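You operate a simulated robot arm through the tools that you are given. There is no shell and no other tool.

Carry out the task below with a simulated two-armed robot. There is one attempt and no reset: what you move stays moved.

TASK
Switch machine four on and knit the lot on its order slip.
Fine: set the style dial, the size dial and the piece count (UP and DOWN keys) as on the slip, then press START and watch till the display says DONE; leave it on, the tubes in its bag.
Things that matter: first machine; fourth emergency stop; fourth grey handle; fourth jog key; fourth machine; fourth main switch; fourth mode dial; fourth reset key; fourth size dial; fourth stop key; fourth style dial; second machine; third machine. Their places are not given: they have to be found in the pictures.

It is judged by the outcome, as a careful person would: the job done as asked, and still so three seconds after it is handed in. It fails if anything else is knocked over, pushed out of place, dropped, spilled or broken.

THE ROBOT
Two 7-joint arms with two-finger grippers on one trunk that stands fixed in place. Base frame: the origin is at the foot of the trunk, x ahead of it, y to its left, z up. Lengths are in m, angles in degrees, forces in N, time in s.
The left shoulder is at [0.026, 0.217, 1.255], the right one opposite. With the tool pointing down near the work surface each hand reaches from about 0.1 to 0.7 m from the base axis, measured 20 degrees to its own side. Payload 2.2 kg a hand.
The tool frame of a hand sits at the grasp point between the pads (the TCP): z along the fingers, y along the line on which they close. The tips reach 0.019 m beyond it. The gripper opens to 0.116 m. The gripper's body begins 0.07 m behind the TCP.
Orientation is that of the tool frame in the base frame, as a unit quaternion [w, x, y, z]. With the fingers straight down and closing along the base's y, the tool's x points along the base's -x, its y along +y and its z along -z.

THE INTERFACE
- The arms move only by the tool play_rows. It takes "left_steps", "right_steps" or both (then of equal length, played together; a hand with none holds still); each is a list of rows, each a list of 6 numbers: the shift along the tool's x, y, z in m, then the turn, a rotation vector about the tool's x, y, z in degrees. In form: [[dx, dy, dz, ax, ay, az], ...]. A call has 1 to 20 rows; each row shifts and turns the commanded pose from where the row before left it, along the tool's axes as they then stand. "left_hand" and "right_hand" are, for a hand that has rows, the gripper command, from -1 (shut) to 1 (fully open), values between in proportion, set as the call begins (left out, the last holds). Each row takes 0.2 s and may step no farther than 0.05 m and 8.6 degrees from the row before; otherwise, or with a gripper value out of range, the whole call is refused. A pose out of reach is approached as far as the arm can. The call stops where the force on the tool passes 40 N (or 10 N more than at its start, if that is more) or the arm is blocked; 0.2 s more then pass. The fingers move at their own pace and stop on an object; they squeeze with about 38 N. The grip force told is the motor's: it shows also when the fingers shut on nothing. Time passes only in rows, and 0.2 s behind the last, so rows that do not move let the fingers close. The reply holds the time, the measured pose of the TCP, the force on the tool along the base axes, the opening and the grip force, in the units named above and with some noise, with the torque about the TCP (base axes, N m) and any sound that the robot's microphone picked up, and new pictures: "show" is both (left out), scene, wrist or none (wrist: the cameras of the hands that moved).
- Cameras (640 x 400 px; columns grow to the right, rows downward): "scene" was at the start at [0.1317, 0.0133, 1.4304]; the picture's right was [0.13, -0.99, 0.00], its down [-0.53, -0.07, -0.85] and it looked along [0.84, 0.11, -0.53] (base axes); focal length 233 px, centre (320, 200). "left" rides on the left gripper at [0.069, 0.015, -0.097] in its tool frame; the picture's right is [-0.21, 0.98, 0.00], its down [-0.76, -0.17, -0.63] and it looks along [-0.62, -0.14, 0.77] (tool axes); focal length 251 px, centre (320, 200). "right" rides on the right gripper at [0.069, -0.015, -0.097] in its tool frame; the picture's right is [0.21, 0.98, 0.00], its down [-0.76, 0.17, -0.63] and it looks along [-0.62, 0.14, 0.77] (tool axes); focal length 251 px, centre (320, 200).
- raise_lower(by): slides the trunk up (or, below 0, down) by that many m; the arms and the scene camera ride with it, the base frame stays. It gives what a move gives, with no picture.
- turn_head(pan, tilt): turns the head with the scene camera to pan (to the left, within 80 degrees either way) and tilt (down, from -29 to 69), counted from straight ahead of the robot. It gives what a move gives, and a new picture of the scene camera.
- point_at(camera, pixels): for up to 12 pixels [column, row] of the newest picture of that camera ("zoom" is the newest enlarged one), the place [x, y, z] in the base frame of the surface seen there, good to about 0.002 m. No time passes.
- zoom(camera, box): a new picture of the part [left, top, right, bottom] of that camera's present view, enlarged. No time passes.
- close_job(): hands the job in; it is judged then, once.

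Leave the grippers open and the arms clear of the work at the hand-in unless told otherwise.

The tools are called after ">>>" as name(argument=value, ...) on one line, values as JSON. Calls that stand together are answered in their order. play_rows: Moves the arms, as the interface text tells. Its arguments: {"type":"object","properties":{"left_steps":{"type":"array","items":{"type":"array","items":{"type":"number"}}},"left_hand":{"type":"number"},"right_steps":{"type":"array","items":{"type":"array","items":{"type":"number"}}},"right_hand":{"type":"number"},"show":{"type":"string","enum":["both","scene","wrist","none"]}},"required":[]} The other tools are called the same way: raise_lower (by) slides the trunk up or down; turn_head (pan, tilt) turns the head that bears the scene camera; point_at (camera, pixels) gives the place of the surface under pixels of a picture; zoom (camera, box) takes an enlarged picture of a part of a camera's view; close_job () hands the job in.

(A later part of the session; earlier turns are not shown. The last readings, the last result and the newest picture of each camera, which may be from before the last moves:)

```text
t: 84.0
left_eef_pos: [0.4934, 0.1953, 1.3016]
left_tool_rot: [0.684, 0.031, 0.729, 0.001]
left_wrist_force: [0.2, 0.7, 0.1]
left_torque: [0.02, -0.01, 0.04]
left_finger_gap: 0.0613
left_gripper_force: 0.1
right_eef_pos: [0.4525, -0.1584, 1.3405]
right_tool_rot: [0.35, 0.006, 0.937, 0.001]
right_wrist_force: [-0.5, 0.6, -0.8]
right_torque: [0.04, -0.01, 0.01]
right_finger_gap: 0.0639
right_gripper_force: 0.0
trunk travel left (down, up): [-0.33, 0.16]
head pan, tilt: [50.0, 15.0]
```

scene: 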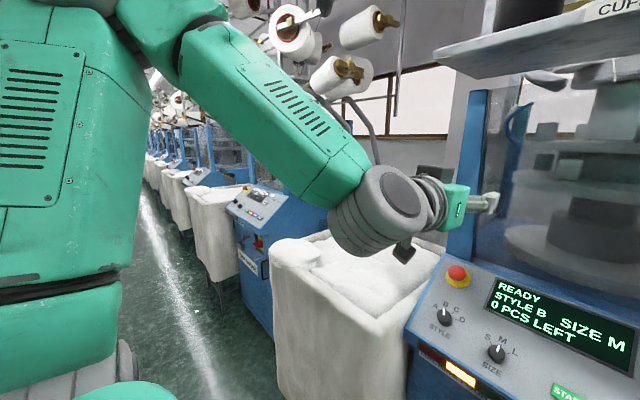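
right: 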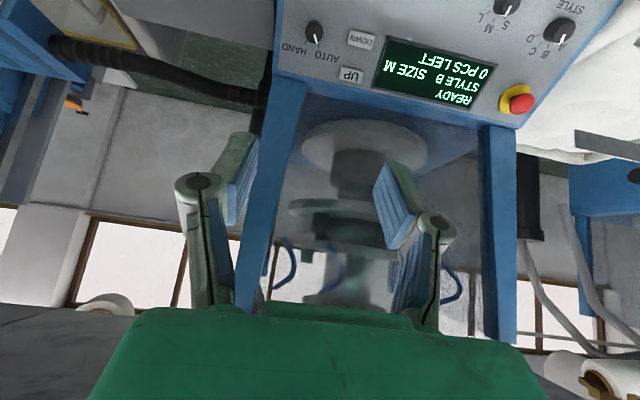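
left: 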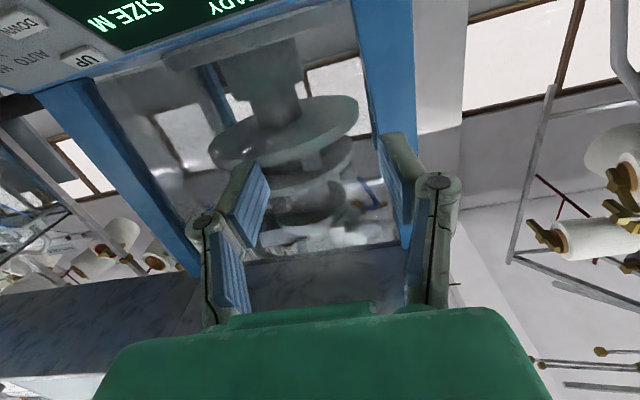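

Elbow is out to the left again. Now lower the trunk by 0.22 (both hands stay in front of the panel edge and above it).

>>> raise_lower(by=-0.22)

>>> turn_head(pan=5, tilt=30)

```text
t: 86.3
left_eef_pos: [0.4941, 0.203, 1.0799]
left_tool_rot: [0.684, 0.028, 0.729, 0.0]
left_wrist_force: [-0.9, 0.0, -0.3]
left_torque: [-0.02, 0.01, 0.0]
left_finger_gap: 0.0607
left_gripper_force: 0.1
right_eef_pos: [0.4511, -0.1505, 1.1222]
right_tool_rot: [0.349, 0.004, 0.937, -0.002]
right_wrist_force: [0.5, 0.9, -0.4]
right_torque: [-0.05, 0.01, 0.01]
right_finger_gap: 0.0638
right_gripper_force: 0.1
trunk travel left (down, up): [-0.11, 0.38]
head pan, tilt: [50.0, 15.0]
```

```text
t: 87.4
left_eef_pos: [0.4947, 0.2014, 1.0802]
left_tool_rot: [0.684, 0.028, 0.729, 0.001]
left_wrist_force: [0.3, -0.1, -0.5]
left_torque: [0.01, 0.01, 0.01]
left_finger_gap: 0.0608
left_gripper_force: 0.1
right_eef_pos: [0.451, -0.153, 1.1216]
right_tool_rot: [0.35, 0.005, 0.937, -0.001]
right_wrist_force: [-0.1, 0.6, -0.9]
right_torque: [-0.03, -0.01, 0.01]
right_finger_gap: 0.0639
right_gripper_force: 0.1
trunk travel left (down, up): [-0.11, 0.38]
head pan, tilt: [5.0, 30.0]
```

scene: 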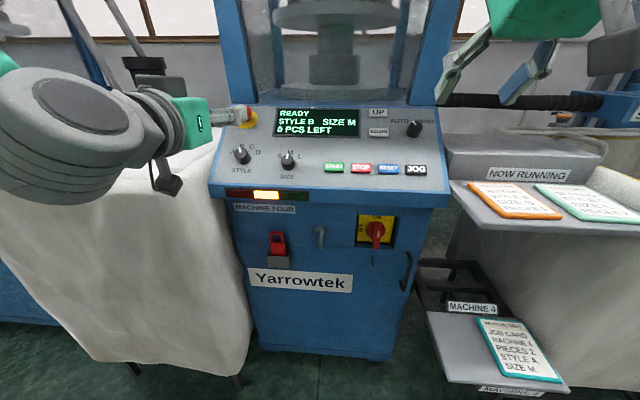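

Now pitch the left hand 48° down to be square to the panel, levelling a 2° roll/yaw error, and shift right 70 mm toward the size dial at this height.

>>> play_rows(left_steps=[[0, -0.01, 0, -2.3, 8, 0], [0, -0.01, 0, 0, 8, -2.5], [0, -0.01, 0, 0, 8, 0], [0, -0.01, 0, 0, 8, 0], [0, -0.015, 0, 0, 8, 0], [0, -0.015, 0, 0, 8, 0], [0, 0, 0, 0, 0, 0]])

```text
t: 89.0
left_eef_pos: [0.4922, 0.1305, 1.0795]
left_tool_rot: [0.329, -0.003, 0.944, 0.003]
left_wrist_force: [-0.5, -0.8, -0.3]
left_torque: [-0.01, -0.04, 0.0]
left_finger_gap: 0.0608
left_gripper_force: 0.1
right_eef_pos: [0.451, -0.1535, 1.1218]
right_tool_rot: [0.35, 0.005, 0.937, -0.001]
right_wrist_force: [0.2, -0.3, 0.6]
right_torque: [-0.04, -0.01, 0.0]
right_finger_gap: 0.0634
right_gripper_force: 0.0
trunk travel left (down, up): [-0.11, 0.38]
head pan, tilt: [5.0, 30.0]
```

scene: 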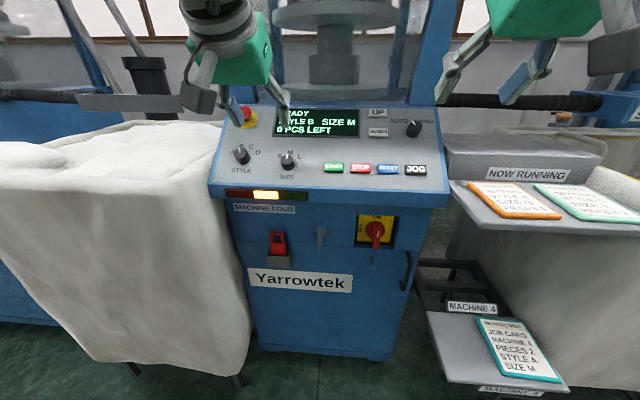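
left: 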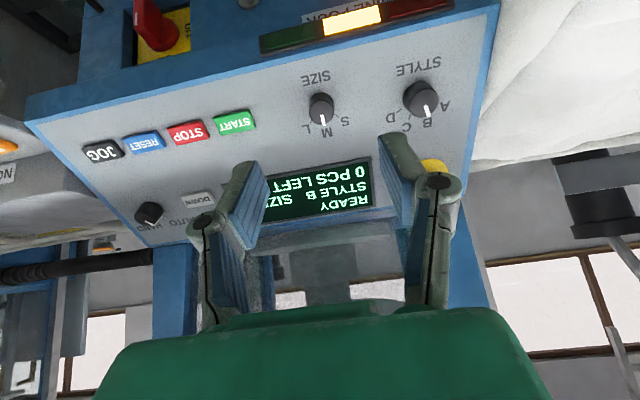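

Tracking is good now. Hover closer over the size dial.

>>> play_rows(left_steps=[[-0.008, -0.001, 0.0316, 0, 0, 0], [-0.008, -0.001, 0.0316, 0, 0, 0], [-0.008, -0.001, 0.0316, 0, 0, 0], [-0.0075, 0, 0.0316, 0, 0, 0], [0, 0, 0, 0, 0, 0]])

>>> zoom(camera="left", box=[240, 60, 400, 200])

```text
t: 90.2
left_eef_pos: [0.5951, 0.13, 0.9997]
left_tool_rot: [0.329, -0.004, 0.944, 0.003]
left_wrist_force: [-0.6, -0.8, -0.2]
left_torque: [0.04, -0.03, 0.02]
left_finger_gap: 0.0609
left_gripper_force: 0.0
right_eef_pos: [0.4496, -0.1522, 1.1223]
right_tool_rot: [0.35, 0.005, 0.937, -0.001]
right_wrist_force: [-0.2, -0.5, 0.3]
right_torque: [-0.01, 0.0, -0.01]
right_finger_gap: 0.0637
right_gripper_force: 0.1
trunk travel left (down, up): [-0.11, 0.38]
head pan, tilt: [5.0, 30.0]
```

scene: 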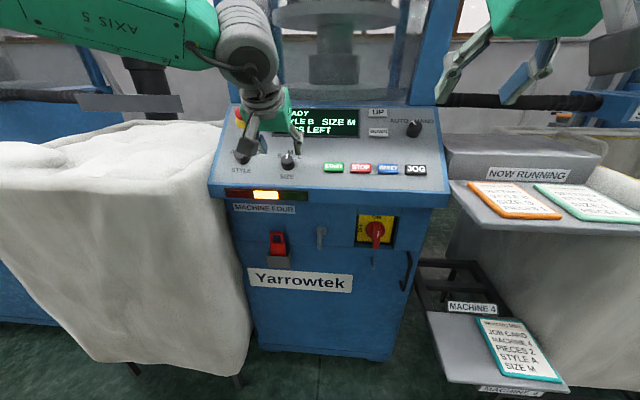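
left: 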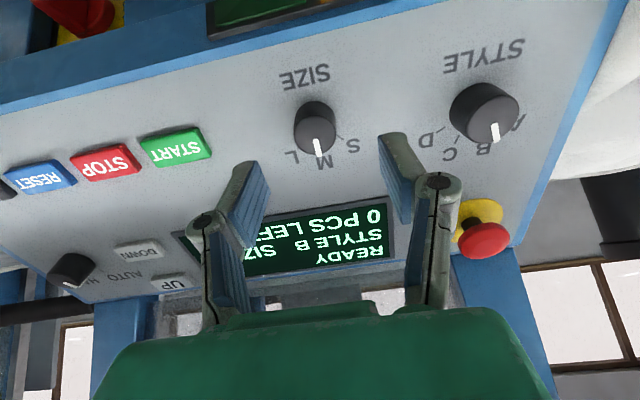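

```text
2.86 times, centred on (320, 130) of left
```

zoom: 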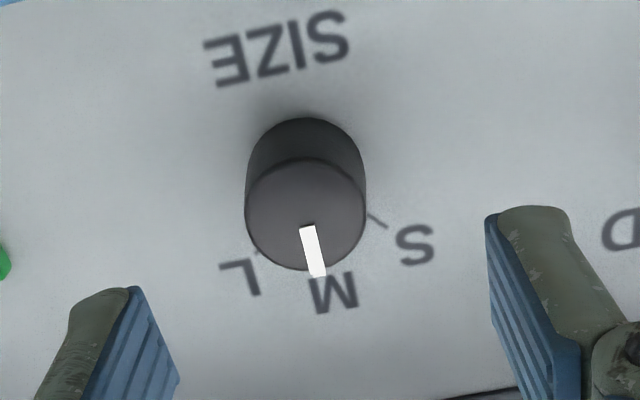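

>>> point_at(camera="left", pixels=[[315, 134], [297, 132], [333, 132], [315, 125], [315, 145]])

```text
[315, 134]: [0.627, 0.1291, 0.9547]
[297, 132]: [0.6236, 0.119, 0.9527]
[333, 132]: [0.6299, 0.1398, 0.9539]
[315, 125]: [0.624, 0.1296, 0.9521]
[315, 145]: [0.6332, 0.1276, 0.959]
```

Size knob axis at y≈0.129. Pre-twist +12°, then descend over it.

>>> play_rows(left_steps=[[0.0024, -0.001, 0, 0, 0, 6], [0, 0, 0, 0, 0, 6], [0, 0, 0.02, 0, 0, 0], [0, 0, 0.02, 0, 0, 0], [0, 0, 0.0167, 0, 0, 0], [0, 0, 0, 0, 0, 0]], show="wrist")

```text
t: 91.6
left_eef_pos: [0.6313, 0.1284, 0.9536]
left_tool_rot: [0.326, 0.095, 0.94, 0.038]
left_wrist_force: [-0.7, 0.5, 0.3]
left_torque: [-0.02, 0.02, -0.01]
left_finger_gap: 0.061
left_gripper_force: 0.0
right_eef_pos: [0.4522, -0.1528, 1.1216]
right_tool_rot: [0.349, 0.006, 0.937, -0.002]
right_wrist_force: [-0.2, -0.2, 0.1]
right_torque: [-0.02, -0.01, 0.02]
right_finger_gap: 0.0637
right_gripper_force: 0.0
trunk travel left (down, up): [-0.11, 0.38]
head pan, tilt: [5.0, 30.0]
```

left: 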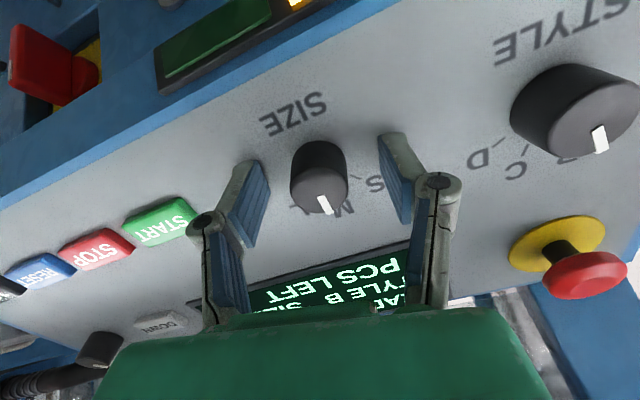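

Knob is centred between the tips. Close on it.

>>> play_rows(left_steps=[[0.001, 0, 0, 0, 0, 0], [0, 0, 0, 0, 0, 0], [0, 0, 0, 0, 0, 0]], left_hand=-1, show="wrist")

```text
t: 92.4
left_eef_pos: [0.6309, 0.1296, 0.9532]
left_tool_rot: [0.326, 0.095, 0.94, 0.038]
left_wrist_force: [5.0, -4.6, 0.9]
left_torque: [-0.32, -0.07, -0.24]
left_finger_gap: 0.0297
left_gripper_force: 44.8
right_eef_pos: [0.4519, -0.1537, 1.121]
right_tool_rot: [0.349, 0.006, 0.937, -0.001]
right_wrist_force: [1.2, -0.8, -0.7]
right_torque: [-0.01, 0.0, 0.01]
right_finger_gap: 0.0638
right_gripper_force: 0.0
trunk travel left (down, up): [-0.11, 0.38]
head pan, tilt: [5.0, 30.0]
```

left: 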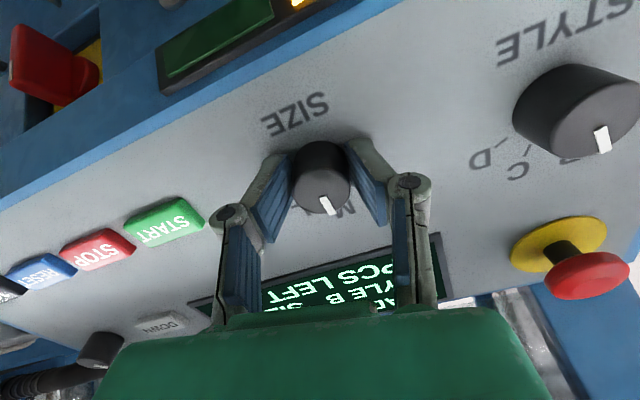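

Gripped. Turn counter-clockwise 20° and watch.

>>> play_rows(left_steps=[[0, 0, 0, 0, 0, -5], [0, 0, 0, 0, 0, -5], [0, 0, 0, 0, 0, -5], [0, 0, 0, 0, 0, -5], [0, 0, 0, 0, 0, -4], [0, 0, 0, 0, 0, 0]])

```text
t: 93.8
left_eef_pos: [0.6306, 0.1278, 0.9535]
left_tool_rot: [0.327, -0.103, 0.939, -0.031]
left_wrist_force: [14.0, -9.0, 0.9]
left_torque: [-0.19, 0.28, -0.17]
left_finger_gap: 0.03
left_gripper_force: 44.9
right_eef_pos: [0.4528, -0.1547, 1.1201]
right_tool_rot: [0.349, 0.006, 0.937, 0.0]
right_wrist_force: [0.0, -0.7, 0.0]
right_torque: [-0.01, 0.0, 0.01]
right_finger_gap: 0.0636
right_gripper_force: 0.0
trunk travel left (down, up): [-0.11, 0.38]
head pan, tilt: [5.0, 30.0]
```

scene: 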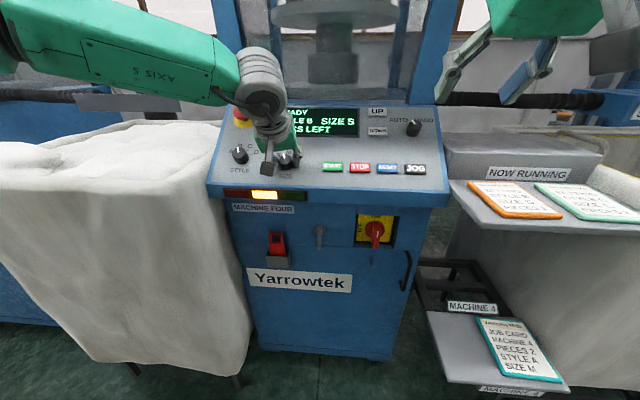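
left: 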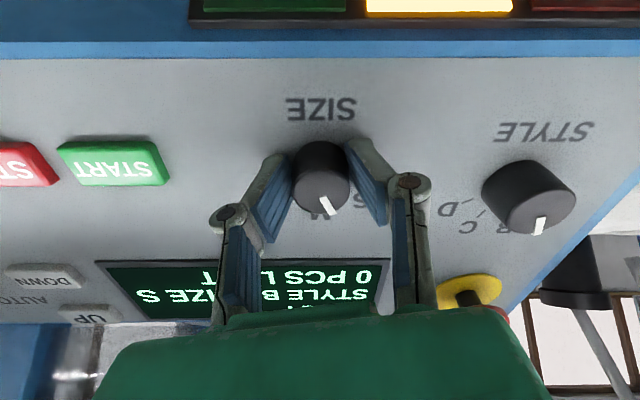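

The display says SIZE S. Go on 15° to centre it on S.

>>> play_rows(left_steps=[[0, 0, 0, 0, 0, -5], [0, 0, 0, 0, 0, -5], [0, 0, 0, 0, 0, -5], [0, 0, 0, 0, 0, 0]], show="wrist")

>>> zoom(camera="left", box=[240, 100, 400, 240])

```text
t: 94.8
left_eef_pos: [0.6301, 0.1267, 0.9528]
left_tool_rot: [0.32, -0.224, 0.918, -0.072]
left_wrist_force: [14.9, -10.8, 1.8]
left_torque: [-0.43, 0.41, -0.34]
left_finger_gap: 0.03
left_gripper_force: 44.7
right_eef_pos: [0.4527, -0.1559, 1.1206]
right_tool_rot: [0.348, 0.006, 0.937, -0.001]
right_wrist_force: [-0.2, -0.7, -0.1]
right_torque: [-0.02, 0.01, -0.02]
right_finger_gap: 0.0638
right_gripper_force: 0.0
trunk travel left (down, up): [-0.11, 0.38]
head pan, tilt: [5.0, 30.0]
```

left: 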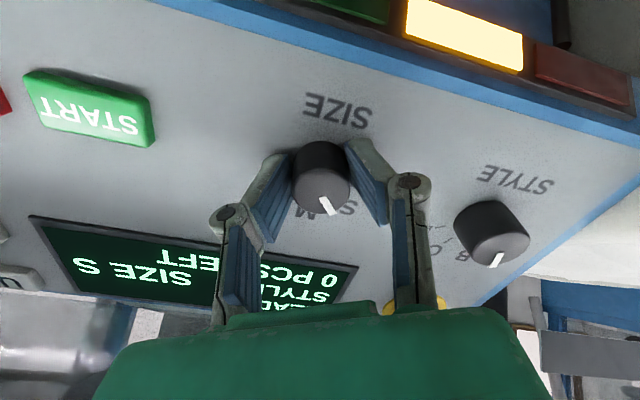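

```text
2.86 times, centred on (320, 170) of left
```

zoom: 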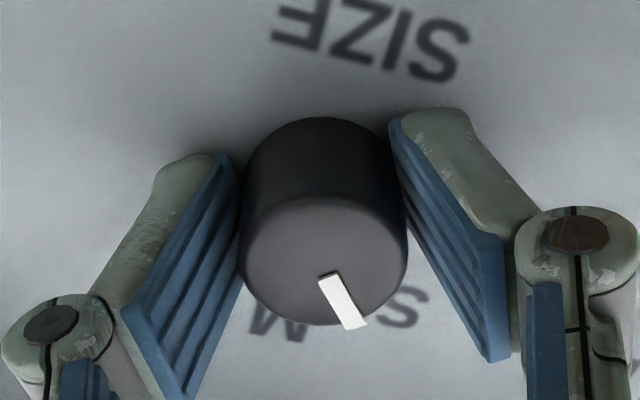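

Release and back out, then check the mark.

>>> play_rows(left_steps=[[0, 0, 0, 0, 0, 0], [0, 0, 0, 0, 0, 0], [0, 0, -0.02, 0, 0, 0], [0, 0, -0.025, 0, 0, 0], [0, 0, -0.025, 0, 0, 0], [0, 0, -0.03, 0, 0, 5], [0, 0, -0.03, 0, 0, 5], [0, 0, 0, 0, 0, 0]], left_hand=0.05)

>>> zoom(camera="left", box=[200, 60, 400, 200])

>>> zoom(camera="scene", box=[210, 100, 450, 230])

```text
t: 96.6
left_eef_pos: [0.5513, 0.1269, 1.0536]
left_tool_rot: [0.325, -0.143, 0.934, -0.045]
left_wrist_force: [0.4, -0.1, 0.4]
left_torque: [-0.01, 0.0, 0.02]
left_finger_gap: 0.0607
left_gripper_force: 0.1
right_eef_pos: [0.452, -0.1531, 1.1208]
right_tool_rot: [0.349, 0.005, 0.937, -0.001]
right_wrist_force: [-0.1, 0.9, -1.1]
right_torque: [-0.02, 0.01, 0.04]
right_finger_gap: 0.0636
right_gripper_force: 0.1
trunk travel left (down, up): [-0.11, 0.38]
head pan, tilt: [5.0, 30.0]
```

scene: 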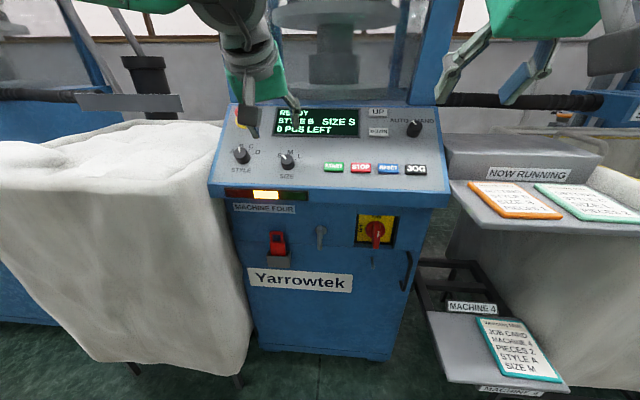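
left: 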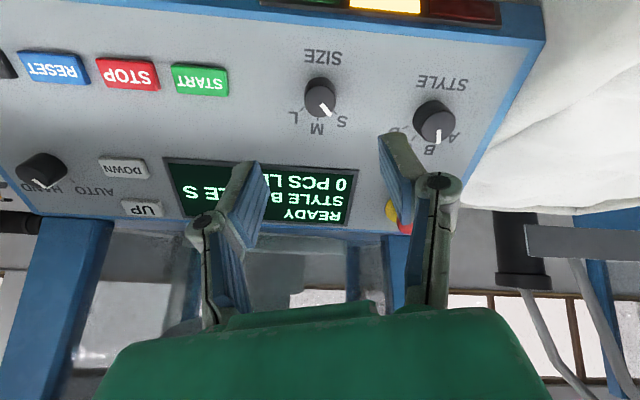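

```text
2.86 times, centred on (300, 130) of left
```

zoom: 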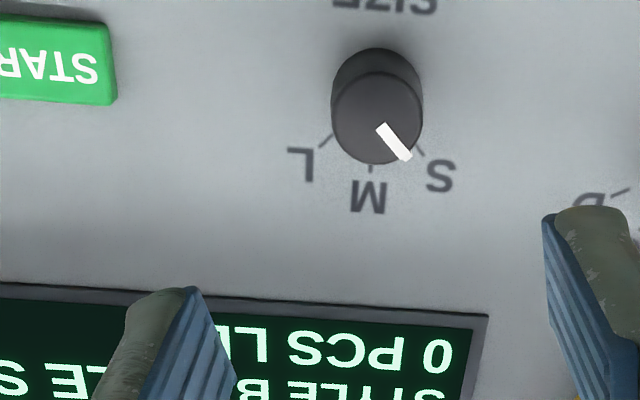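

```text
2.67 times, centred on (330, 165) of scene
```

zoom: 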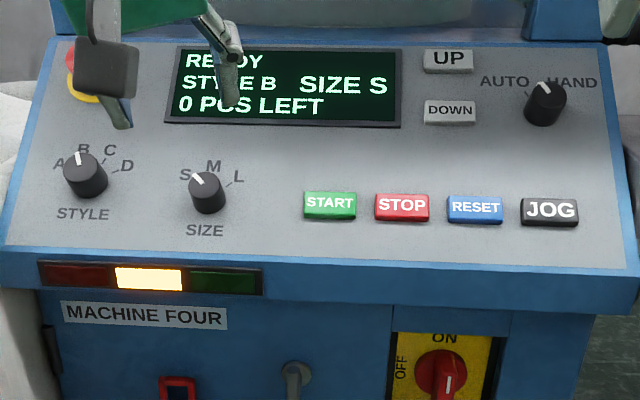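

Style B, size S set. Now the piece count is 0, so UP once should give 1. The right hand will press UP (key top at about (0.760, −0.085, 1.039)). I check how far the housing above the panel is.

>>> point_at(camera="scene", pixels=[[426, 60], [426, 95], [400, 100], [330, 95], [330, 60], [378, 113], [378, 132], [415, 128], [378, 104], [440, 30]])

>>> zoom(camera="right", box=[0, 0, 640, 400])

```text
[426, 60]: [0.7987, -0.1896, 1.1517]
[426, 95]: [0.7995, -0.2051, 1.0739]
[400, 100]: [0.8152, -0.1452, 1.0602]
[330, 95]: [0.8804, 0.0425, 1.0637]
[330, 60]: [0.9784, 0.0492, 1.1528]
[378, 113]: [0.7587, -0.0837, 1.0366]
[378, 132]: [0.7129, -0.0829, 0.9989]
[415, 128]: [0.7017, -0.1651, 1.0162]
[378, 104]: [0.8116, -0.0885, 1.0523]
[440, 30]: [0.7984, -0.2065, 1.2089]
```

```text
1.00 times, centred on (320, 200) of right (not enlarged: the box is as wide or as high as the picture)
```

zoom: 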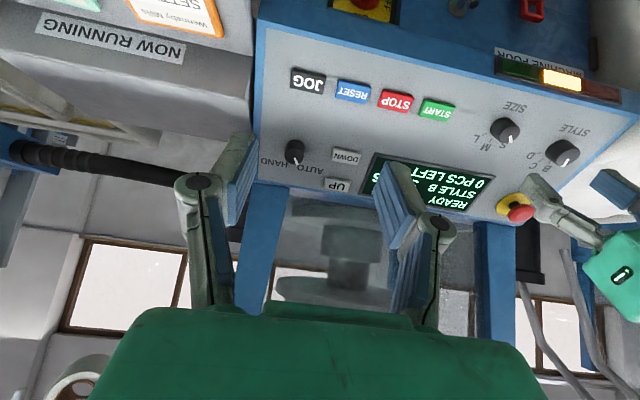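

The posts are at x≈0.80, so there is room. I move the left hand a little back and left, and bring the right hand with closed fingers to hover over UP.

>>> play_rows(right_steps=[[-0.0274, 0.0097, 0.0265, 0, 2.7, 0], [-0.0274, 0.0097, 0.0265, 0, 0, 0], [-0.0274, 0.0097, 0.0265, 0, 0, 0], [-0.0274, 0.0097, 0.0265, 0, 0, 0], [0, 0, 0, 0, 0, 0]], right_hand=-1, left_steps=[[0, 0.02, -0.01, 0, 0, 4], [0, 0.02, -0.01, 0, 0, 4], [0, 0.02, -0.01, 0, 0, 4], [0, 0.02, -0.01, 0, 0, 4], [0, 0, 0, 0, 0, 0]])

```text
t: 97.8
left_eef_pos: [0.5103, 0.2064, 1.078]
left_tool_rot: [0.329, -0.012, 0.944, 0.001]
left_wrist_force: [-0.9, 0.0, -0.5]
left_torque: [-0.04, 0.0, 0.02]
left_finger_gap: 0.061
left_gripper_force: 0.1
right_eef_pos: [0.6051, -0.1154, 1.1075]
right_tool_rot: [0.328, 0.005, 0.945, -0.001]
right_wrist_force: [0.0, -0.3, 1.1]
right_torque: [0.02, 0.0, 0.02]
right_finger_gap: 0.0
right_gripper_force: 28.1
trunk travel left (down, up): [-0.11, 0.38]
head pan, tilt: [5.0, 30.0]
```

scene: 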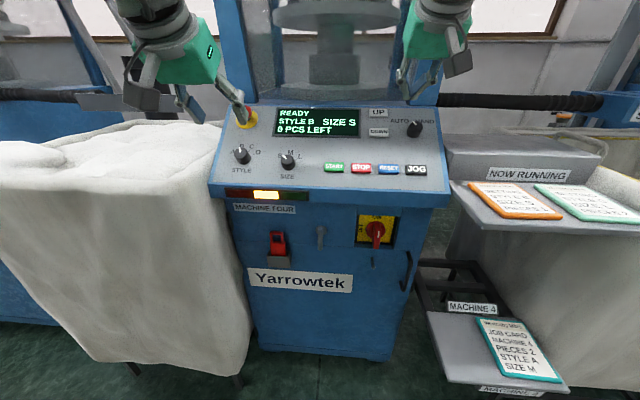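
right: 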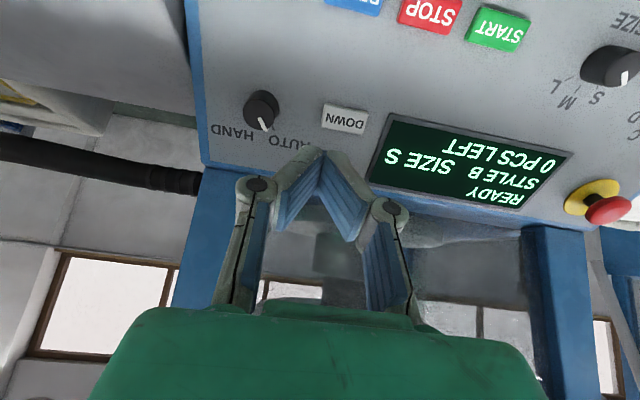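
left: 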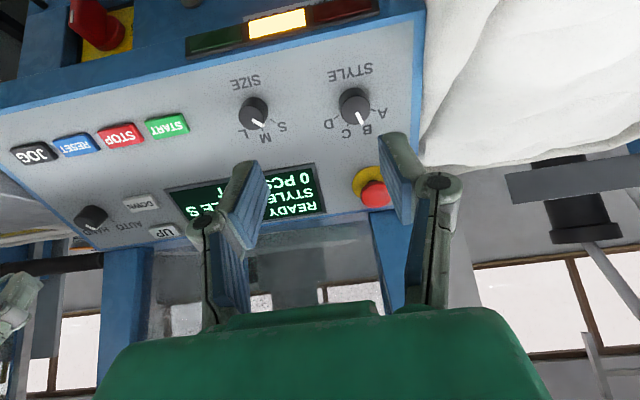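

Tracking fine. Continue to hover 50 mm over UP.

>>> play_rows(right_steps=[[-0.0266, 0.01, 0.027, 0, 0, 0], [-0.0266, 0.01, 0.027, 0, 0, 0], [-0.0266, 0.01, 0.027, 0, 0, 0], [0, 0, 0, 0, 0, 0]])

```text
t: 98.8
left_eef_pos: [0.5095, 0.205, 1.0791]
left_tool_rot: [0.33, -0.012, 0.944, 0.001]
left_wrist_force: [0.3, -0.5, -0.4]
left_torque: [0.02, -0.01, -0.01]
left_finger_gap: 0.0608
left_gripper_force: 0.0
right_eef_pos: [0.7179, -0.0863, 1.0944]
right_tool_rot: [0.328, 0.005, 0.945, -0.001]
right_wrist_force: [-0.2, 0.7, 0.1]
right_torque: [-0.03, 0.0, -0.01]
right_finger_gap: 0.0
right_gripper_force: 28.4
trunk travel left (down, up): [-0.11, 0.38]
head pan, tilt: [5.0, 30.0]
```

scene: 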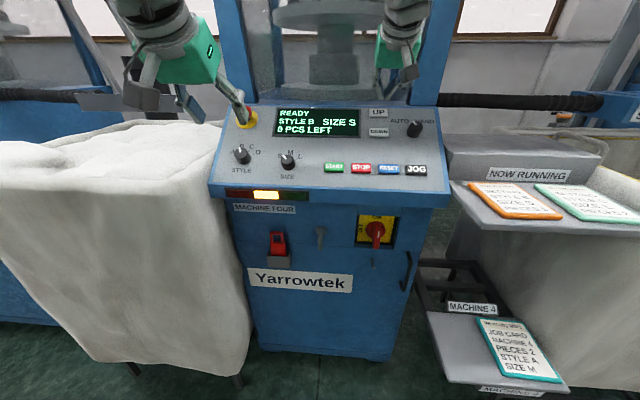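
right: 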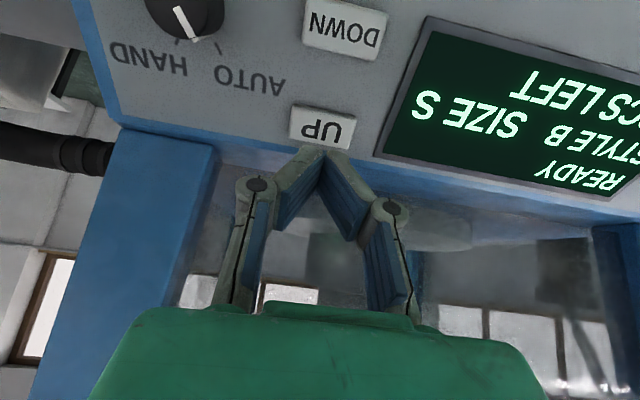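

The fingertips are right over UP. Approach 42 mm first.

>>> play_rows(right_steps=[[0, 0.001, 0.022, 0, 0, 0], [0, 0, 0.02, 0, 0, 0], [0, 0, 0, 0, 0, 0]], show="wrist")

```text
t: 99.6
left_eef_pos: [0.5115, 0.2061, 1.079]
left_tool_rot: [0.328, -0.012, 0.945, 0.0]
left_wrist_force: [-0.6, -0.1, 0.1]
left_torque: [-0.02, 0.0, -0.04]
left_finger_gap: 0.0608
left_gripper_force: 0.0
right_eef_pos: [0.7443, -0.0858, 1.0629]
right_tool_rot: [0.327, 0.005, 0.945, -0.002]
right_wrist_force: [-0.3, -0.4, -0.3]
right_torque: [0.0, 0.0, 0.0]
right_finger_gap: 0.0
right_gripper_force: 28.4
trunk travel left (down, up): [-0.11, 0.38]
head pan, tilt: [5.0, 30.0]
```

right: 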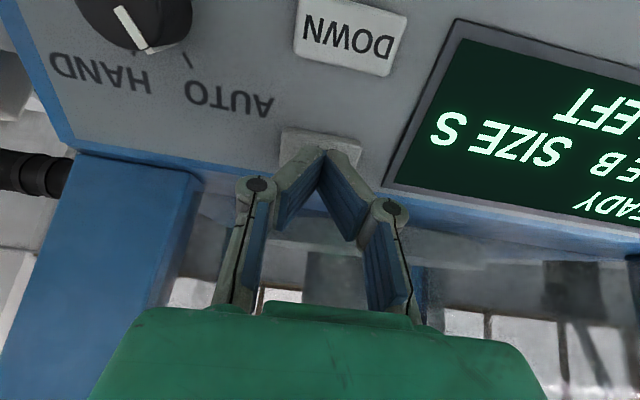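

Press UP: 14 mm further in small steps, a short hold, then retract.

>>> play_rows(right_steps=[[0, 0, 0.006, 0, 0, 0], [0, 0, 0.004, 0, 0, 0], [0, 0, 0.003, 0, 0, 0], [0, 0, -0.013, 0, 0, 0], [0, 0, -0.02, 0, 0, 0]])

>>> zoom(camera="scene", box=[210, 90, 450, 220])

```text
t: 100.8
left_eef_pos: [0.5108, 0.2059, 1.0779]
left_tool_rot: [0.329, -0.012, 0.944, 0.0]
left_wrist_force: [0.4, 0.1, -0.5]
left_torque: [0.01, -0.01, 0.02]
left_finger_gap: 0.0608
left_gripper_force: 0.1
right_eef_pos: [0.7294, -0.0845, 1.0773]
right_tool_rot: [0.327, 0.004, 0.945, -0.001]
right_wrist_force: [0.8, -0.4, -0.6]
right_torque: [-0.01, 0.0, 0.0]
right_finger_gap: 0.0
right_gripper_force: 28.4
trunk travel left (down, up): [-0.11, 0.38]
head pan, tilt: [5.0, 30.0]
```

scene: 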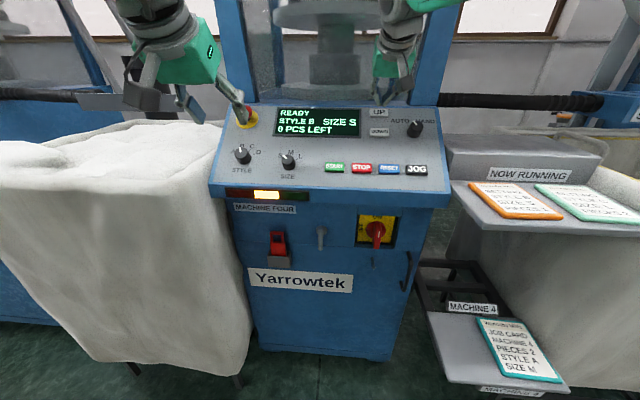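
right: 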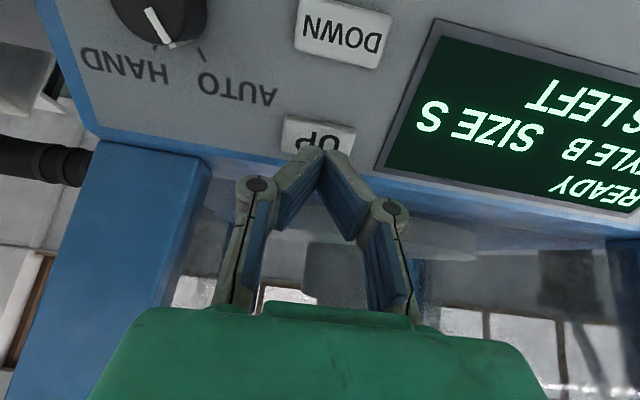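

```text
2.67 times, centred on (330, 155) of scene
```

zoom: 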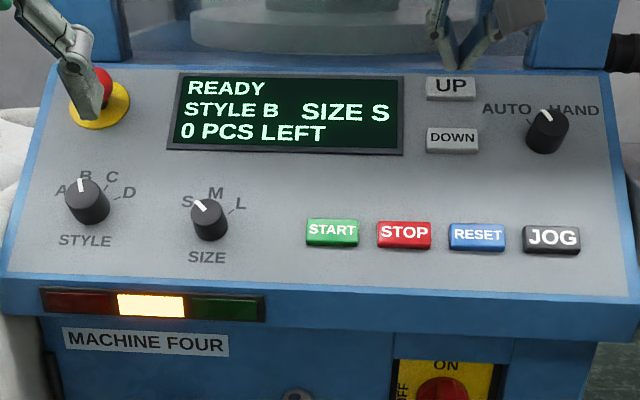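

Count still 0: the press was too shallow. I approach again and press slowly, watching the force.

>>> play_rows(right_steps=[[0, 0, 0.02, 0, 0, 0], [0, 0, 0.01, 0, 0, 0], [0, 0, 0.003, 0, 0, 0], [0, 0, 0, 0, 0, 0]], show="scene")

```text
t: 101.8
left_eef_pos: [0.5116, 0.2076, 1.0766]
left_tool_rot: [0.329, -0.012, 0.944, 0.0]
left_wrist_force: [0.5, -0.3, 1.0]
left_torque: [-0.04, 0.02, -0.01]
left_finger_gap: 0.061
left_gripper_force: 0.1
right_eef_pos: [0.7506, -0.0845, 1.0521]
right_tool_rot: [0.327, 0.006, 0.945, -0.002]
right_wrist_force: [0.3, -0.2, 0.2]
right_torque: [0.01, 0.04, -0.01]
right_finger_gap: 0.0061
right_gripper_force: 28.5
trunk travel left (down, up): [-0.11, 0.38]
head pan, tilt: [5.0, 30.0]
```

scene: 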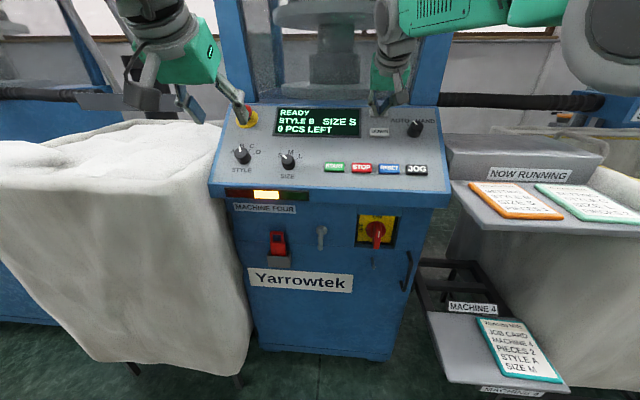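

>>> play_rows(right_steps=[[0, 0, 0.003, 0, 0, 0], [0, 0, 0, 0, 0, 0]], show="scene")

```text
t: 102.4
left_eef_pos: [0.5116, 0.2062, 1.0769]
left_tool_rot: [0.329, -0.012, 0.944, 0.001]
left_wrist_force: [0.1, 0.0, -0.9]
left_torque: [-0.02, 0.02, 0.02]
left_finger_gap: 0.0608
left_gripper_force: 0.2
right_eef_pos: [0.7525, -0.084, 1.0488]
right_tool_rot: [0.327, 0.004, 0.945, -0.001]
right_wrist_force: [-2.2, 0.8, 2.9]
right_torque: [0.03, 0.01, -0.01]
right_finger_gap: 0.0059
right_gripper_force: 28.3
trunk travel left (down, up): [-0.11, 0.38]
head pan, tilt: [5.0, 30.0]
heard: click
```

scene: 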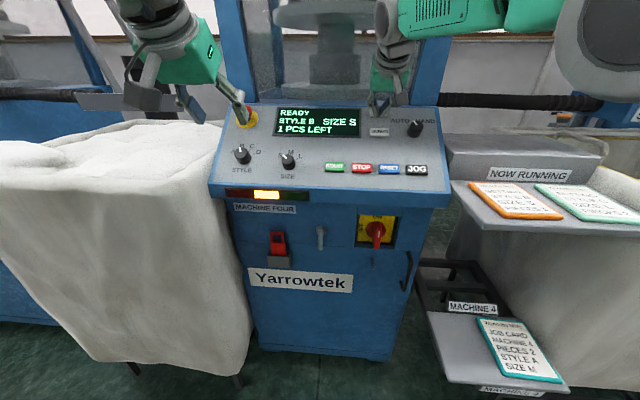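

A click, and the display says 1 PCS LEFT. Retract from UP along the tool axis.

>>> play_rows(right_steps=[[0, 0, -0.02, 0, 0, 0], [0, 0, -0.03, 0, 0, 0], [0, 0, -0.03, 0, 0, 0], [0, 0, 0, 0, 0, 0]])

>>> zoom(camera="scene", box=[210, 90, 450, 220])

```text
t: 103.4
left_eef_pos: [0.5131, 0.2074, 1.0761]
left_tool_rot: [0.328, -0.012, 0.945, 0.0]
left_wrist_force: [-0.6, 0.9, -0.4]
left_torque: [-0.02, 0.01, 0.02]
left_finger_gap: 0.0609
left_gripper_force: 0.1
right_eef_pos: [0.7031, -0.0842, 1.1123]
right_tool_rot: [0.326, 0.006, 0.945, -0.001]
right_wrist_force: [0.4, -1.4, 0.6]
right_torque: [0.02, 0.02, 0.03]
right_finger_gap: 0.0
right_gripper_force: 28.4
trunk travel left (down, up): [-0.11, 0.38]
head pan, tilt: [5.0, 30.0]
```

scene: 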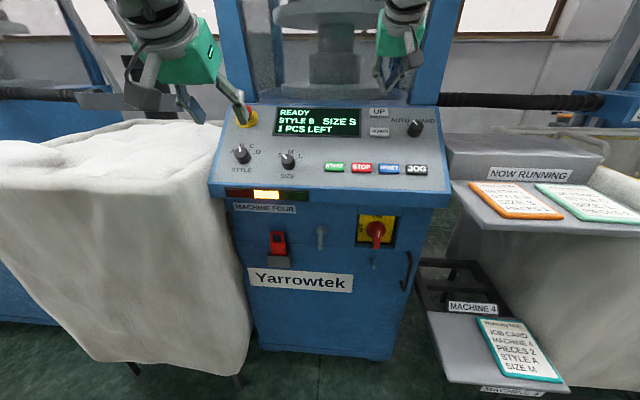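
right: 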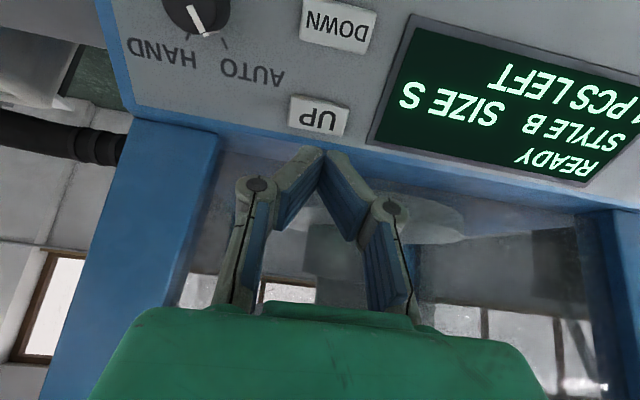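

```text
2.67 times, centred on (330, 155) of scene
```

zoom: 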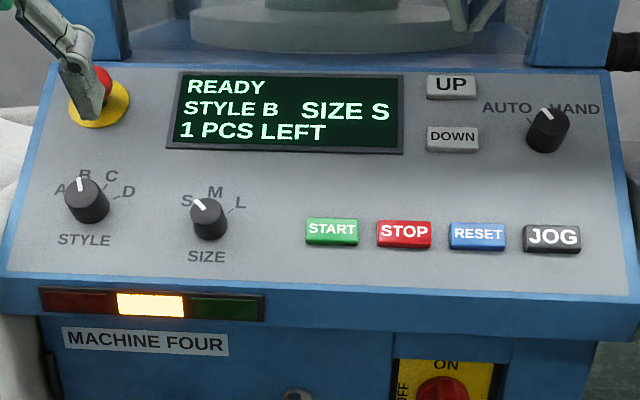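

Display: READY, STYLE B, SIZE S, 1 PCS LEFT, as on the slip. The left hand is closer in posture to START (y≈0.021). First I move the right hand back and to the right.

>>> play_rows(right_steps=[[0.02, -0.025, -0.02, 0, 0, 0], [0.02, -0.025, -0.02, 0, 0, 0], [0.02, -0.025, -0.02, 0, 0, 0], [0.02, -0.02, -0.02, 0, 0, 0], [0.02, 0, 0, 0, 0, 0], [0, 0, 0, 0, 0, 0]], show="none")

```text
t: 104.8
left_eef_pos: [0.5125, 0.2053, 1.0767]
left_tool_rot: [0.329, -0.012, 0.944, -0.001]
left_wrist_force: [0.4, 0.2, -0.5]
left_torque: [0.02, -0.02, 0.0]
left_finger_gap: 0.061
left_gripper_force: 0.0
right_eef_pos: [0.5733, -0.1772, 1.112]
right_tool_rot: [0.328, 0.005, 0.945, -0.001]
right_wrist_force: [-0.5, 0.0, -0.2]
right_torque: [0.02, -0.02, 0.01]
right_finger_gap: 0.0
right_gripper_force: 28.9
trunk travel left (down, up): [-0.11, 0.38]
head pan, tilt: [5.0, 30.0]
```

Left hand: close the fingers and go to hover over START.

>>> play_rows(left_steps=[[-0.0024, -0.0307, 0.012, 0, 0, 0], [-0.0024, -0.0307, 0.015, 0, 0, 0], [-0.0024, -0.0307, 0.018, 0, 0, 0], [-0.0024, -0.0307, 0.02, 0, 0, 0], [-0.0024, -0.0307, 0.023, 0, 0, 0], [-0.0023, -0.0307, 0.026, 0, 0, 0], [0, 0, 0, 0, 0, 0]], left_hand=-1)

```text
t: 106.4
left_eef_pos: [0.5978, 0.0227, 0.9959]
left_tool_rot: [0.329, -0.011, 0.944, -0.001]
left_wrist_force: [0.6, 0.5, 0.8]
left_torque: [0.02, -0.01, 0.02]
left_finger_gap: 0.0
left_gripper_force: 29.0
right_eef_pos: [0.5736, -0.1794, 1.113]
right_tool_rot: [0.327, 0.006, 0.945, 0.0]
right_wrist_force: [0.3, 0.5, 0.7]
right_torque: [-0.02, -0.01, 0.01]
right_finger_gap: 0.0
right_gripper_force: 28.7
trunk travel left (down, up): [-0.11, 0.38]
head pan, tilt: [5.0, 30.0]
```

scene: 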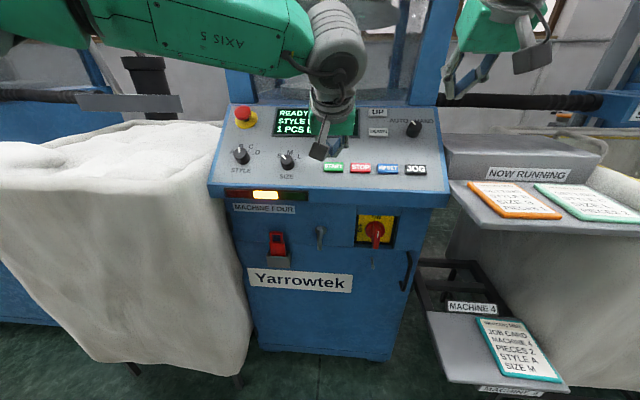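
left: 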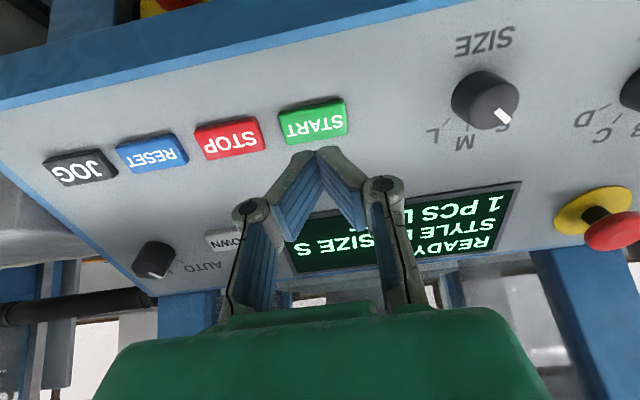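

Fingertips are aligned with START. Approach 42 mm.

>>> play_rows(left_steps=[[0, 0, 0.022, 0, 0, 0], [0, 0, 0.018, 0, 0, 0], [0, 0, 0.004, 0, 0, 0], [0, 0, 0, 0, 0, 0]], show="wrist")

```text
t: 107.4
left_eef_pos: [0.6261, 0.0243, 0.9623]
left_tool_rot: [0.329, -0.012, 0.944, 0.0]
left_wrist_force: [-0.4, -0.6, 0.2]
left_torque: [0.02, -0.01, -0.01]
left_finger_gap: 0.0001
left_gripper_force: 28.2
right_eef_pos: [0.575, -0.1789, 1.1134]
right_tool_rot: [0.327, 0.006, 0.945, -0.002]
right_wrist_force: [0.1, 0.5, -0.3]
right_torque: [0.0, 0.01, -0.03]
right_finger_gap: 0.0002
right_gripper_force: 28.7
trunk travel left (down, up): [-0.11, 0.38]
head pan, tilt: [5.0, 30.0]
```

left: 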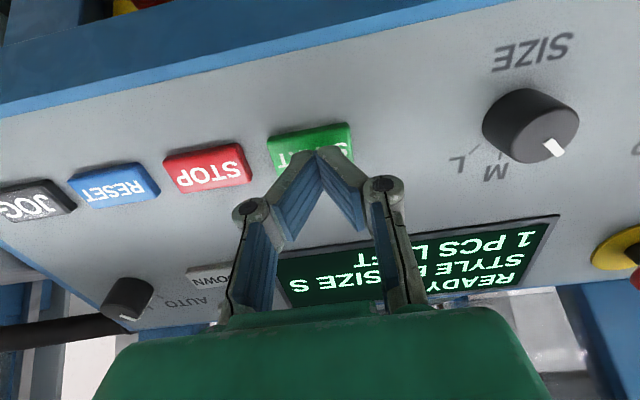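

Press START in 3 mm steps.

>>> play_rows(left_steps=[[0.002, 0, 0.004, 0, 0, 0], [0, 0, 0.003, 0, 0, 0], [0, 0, 0, 0, 0, 0]], show="scene")

```text
t: 108.2
left_eef_pos: [0.6288, 0.0249, 0.9559]
left_tool_rot: [0.328, -0.012, 0.945, 0.001]
left_wrist_force: [-0.5, 0.0, -0.3]
left_torque: [0.01, 0.01, 0.0]
left_finger_gap: 0.0001
left_gripper_force: 28.4
right_eef_pos: [0.574, -0.1801, 1.1122]
right_tool_rot: [0.327, 0.006, 0.945, -0.001]
right_wrist_force: [0.5, -0.1, -0.5]
right_torque: [-0.05, -0.01, -0.01]
right_finger_gap: 0.0
right_gripper_force: 28.9
trunk travel left (down, up): [-0.11, 0.38]
head pan, tilt: [5.0, 30.0]
```

scene: 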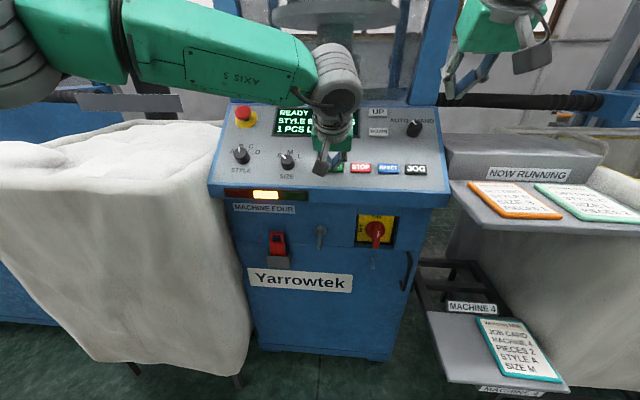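

>>> play_rows(left_steps=[[0, 0, 0.003, 0, 0, 0], [0, 0, 0, 0, 0, 0]], show="scene")

```text
t: 108.8
left_eef_pos: [0.6296, 0.0239, 0.9537]
left_tool_rot: [0.33, -0.012, 0.944, 0.0]
left_wrist_force: [-1.9, 0.9, 0.8]
left_torque: [-0.02, -0.02, 0.0]
left_finger_gap: 0.0057
left_gripper_force: 28.7
right_eef_pos: [0.5742, -0.1794, 1.1119]
right_tool_rot: [0.327, 0.006, 0.945, -0.002]
right_wrist_force: [-0.5, 1.5, 0.2]
right_torque: [-0.01, 0.04, 0.03]
right_finger_gap: 0.0
right_gripper_force: 28.0
trunk travel left (down, up): [-0.11, 0.38]
head pan, tilt: [5.0, 30.0]
heard: click
```

scene: 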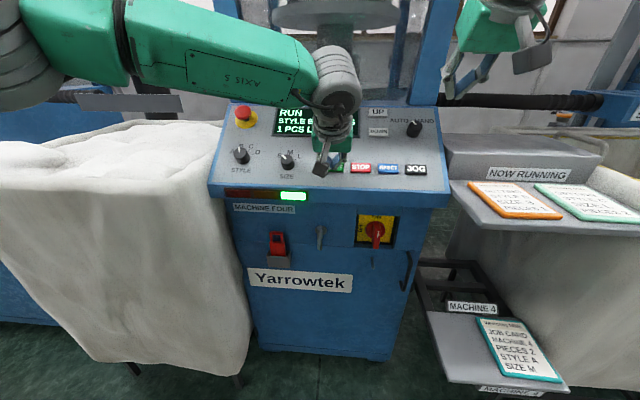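

Click; the display says RUN and the green lamp is lit. I retract from START and watch.

>>> play_rows(left_steps=[[0, 0, -0.02, 0, 0, 0], [0, 0, -0.03, 0, 0, 0], [0, 0, -0.03, 0, 0, 0], [0, 0.03, -0.02, 0, 0, 0], [0, 0.04, -0.01, 0, 0, 0], [0, 0.04, -0.01, 0, 0, 0], [0, 0.04, 0, 0, 0, 0], [0, 0, 0, 0, 0, 0]], show="scene")

>>> zoom(camera="scene", box=[210, 90, 450, 220])

```text
t: 110.6
left_eef_pos: [0.553, 0.1726, 1.0452]
left_tool_rot: [0.329, -0.011, 0.944, 0.0]
left_wrist_force: [-0.4, 0.6, 0.8]
left_torque: [-0.04, 0.0, -0.02]
left_finger_gap: 0.0
left_gripper_force: 28.4
right_eef_pos: [0.5752, -0.1775, 1.1135]
right_tool_rot: [0.327, 0.004, 0.945, 0.0]
right_wrist_force: [-0.4, 0.1, 0.6]
right_torque: [-0.02, -0.02, 0.01]
right_finger_gap: 0.0
right_gripper_force: 28.6
trunk travel left (down, up): [-0.11, 0.38]
head pan, tilt: [5.0, 30.0]
```

scene: 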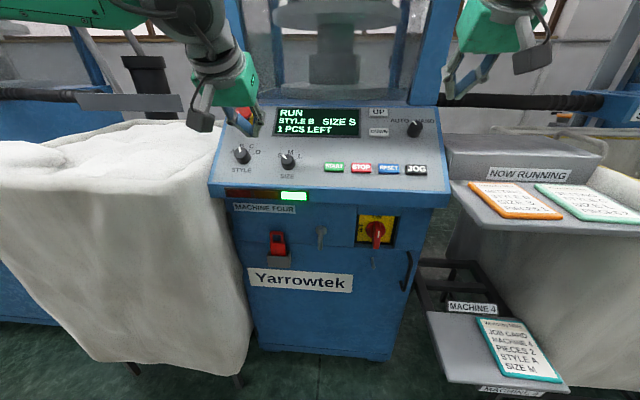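

```text
2.67 times, centred on (330, 155) of scene
```

zoom: 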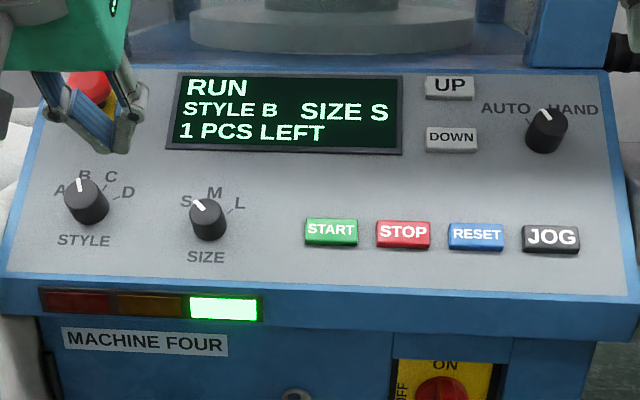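

It's running. While waiting I draw both hands back clear of the panel and open the grippers.

>>> play_rows(left_steps=[[0.016, 0.01, -0.013, 0, 0, 0], [0.016, 0.01, -0.013, 0, 0, 0], [0.016, 0.01, -0.013, 0, 0, 0], [0, 0, 0, 0, 0, 0], [0, 0, 0, 0, 0, 0], [0, 0, 0, 0, 0, 0], [0, 0, 0, 0, 0, 0], [0, 0, 0, 0, 0, 0], [0, 0, 0, 0, 0, 0], [0, 0, 0, 0, 0, 0], [0, 0, 0, 0, 0, 0], [0, 0, 0, 0, 0, 0], [0, 0, 0, 0, 0, 0], [0, 0, 0, 0, 0, 0]], right_steps=[[0.025, 0, -0.02, 0, 0, 0], [0.025, 0, -0.02, 0, 0, 0], [0.025, 0, -0.02, 0, 0, 0], [0, 0, 0, 0, 0, 0], [0, 0, 0, 0, 0, 0], [0, 0, 0, 0, 0, 0], [0, 0, 0, 0, 0, 0], [0, 0, 0, 0, 0, 0], [0, 0, 0, 0, 0, 0], [0, 0, 0, 0, 0, 0], [0, 0, 0, 0, 0, 0], [0, 0, 0, 0, 0, 0], [0, 0, 0, 0, 0, 0], [0, 0, 0, 0, 0, 0]], left_hand=0.5, right_hand=0.5, show="scene")

```text
t: 113.6
left_eef_pos: [0.4898, 0.1998, 1.0486]
left_tool_rot: [0.329, -0.012, 0.944, 0.0]
left_wrist_force: [-1.1, 0.3, 1.0]
left_torque: [0.0, 0.01, 0.03]
left_finger_gap: 0.0872
left_gripper_force: 0.0
right_eef_pos: [0.4783, -0.1783, 1.1141]
right_tool_rot: [0.327, 0.004, 0.945, -0.001]
right_wrist_force: [-0.3, 0.7, -0.4]
right_torque: [0.0, -0.01, 0.01]
right_finger_gap: 0.0866
right_gripper_force: 0.0
trunk travel left (down, up): [-0.11, 0.38]
head pan, tilt: [5.0, 30.0]
```

scene: 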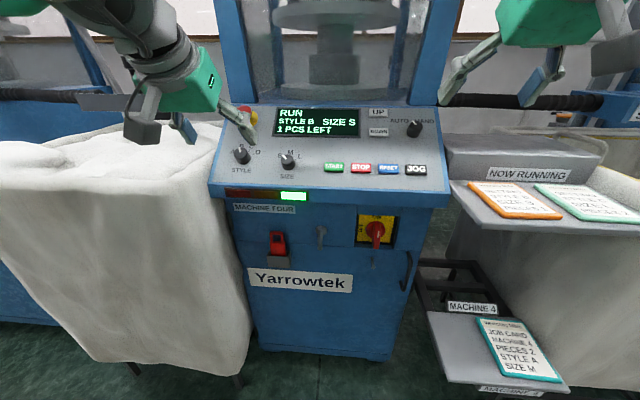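

Still RUN, 1 PCS LEFT. I wait on with still rows, watching the display.

>>> play_rows(left_steps=[[0, 0, 0, 0, 0, 0], [0, 0, 0, 0, 0, 0], [0, 0, 0, 0, 0, 0], [0, 0, 0, 0, 0, 0], [0, 0, 0, 0, 0, 0], [0, 0, 0, 0, 0, 0], [0, 0, 0, 0, 0, 0], [0, 0, 0, 0, 0, 0], [0, 0, 0, 0, 0, 0], [0, 0, 0, 0, 0, 0], [0, 0, 0, 0, 0, 0], [0, 0, 0, 0, 0, 0], [0, 0, 0, 0, 0, 0], [0, 0, 0, 0, 0, 0], [0, 0, 0, 0, 0, 0], [0, 0, 0, 0, 0, 0], [0, 0, 0, 0, 0, 0], [0, 0, 0, 0, 0, 0], [0, 0, 0, 0, 0, 0], [0, 0, 0, 0, 0, 0]], show="scene")

```text
t: 117.8
left_eef_pos: [0.4908, 0.1999, 1.0485]
left_tool_rot: [0.328, -0.012, 0.945, 0.0]
left_wrist_force: [-0.5, 0.6, 0.8]
left_torque: [-0.01, -0.01, 0.03]
left_finger_gap: 0.087
left_gripper_force: 0.1
right_eef_pos: [0.478, -0.1785, 1.1145]
right_tool_rot: [0.327, 0.005, 0.945, -0.001]
right_wrist_force: [0.0, -0.3, -0.1]
right_torque: [0.01, 0.02, 0.03]
right_finger_gap: 0.0869
right_gripper_force: 0.0
trunk travel left (down, up): [-0.11, 0.38]
head pan, tilt: [5.0, 30.0]
```

scene: 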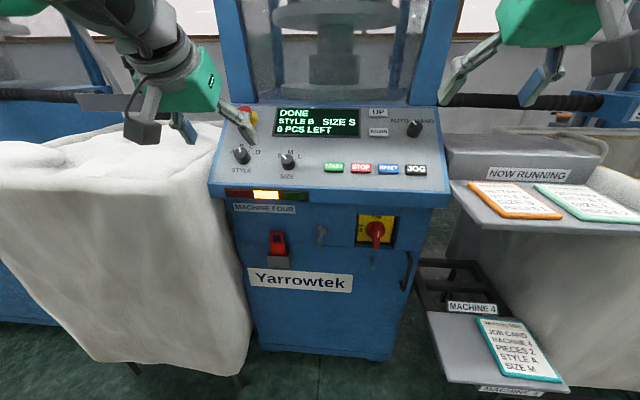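

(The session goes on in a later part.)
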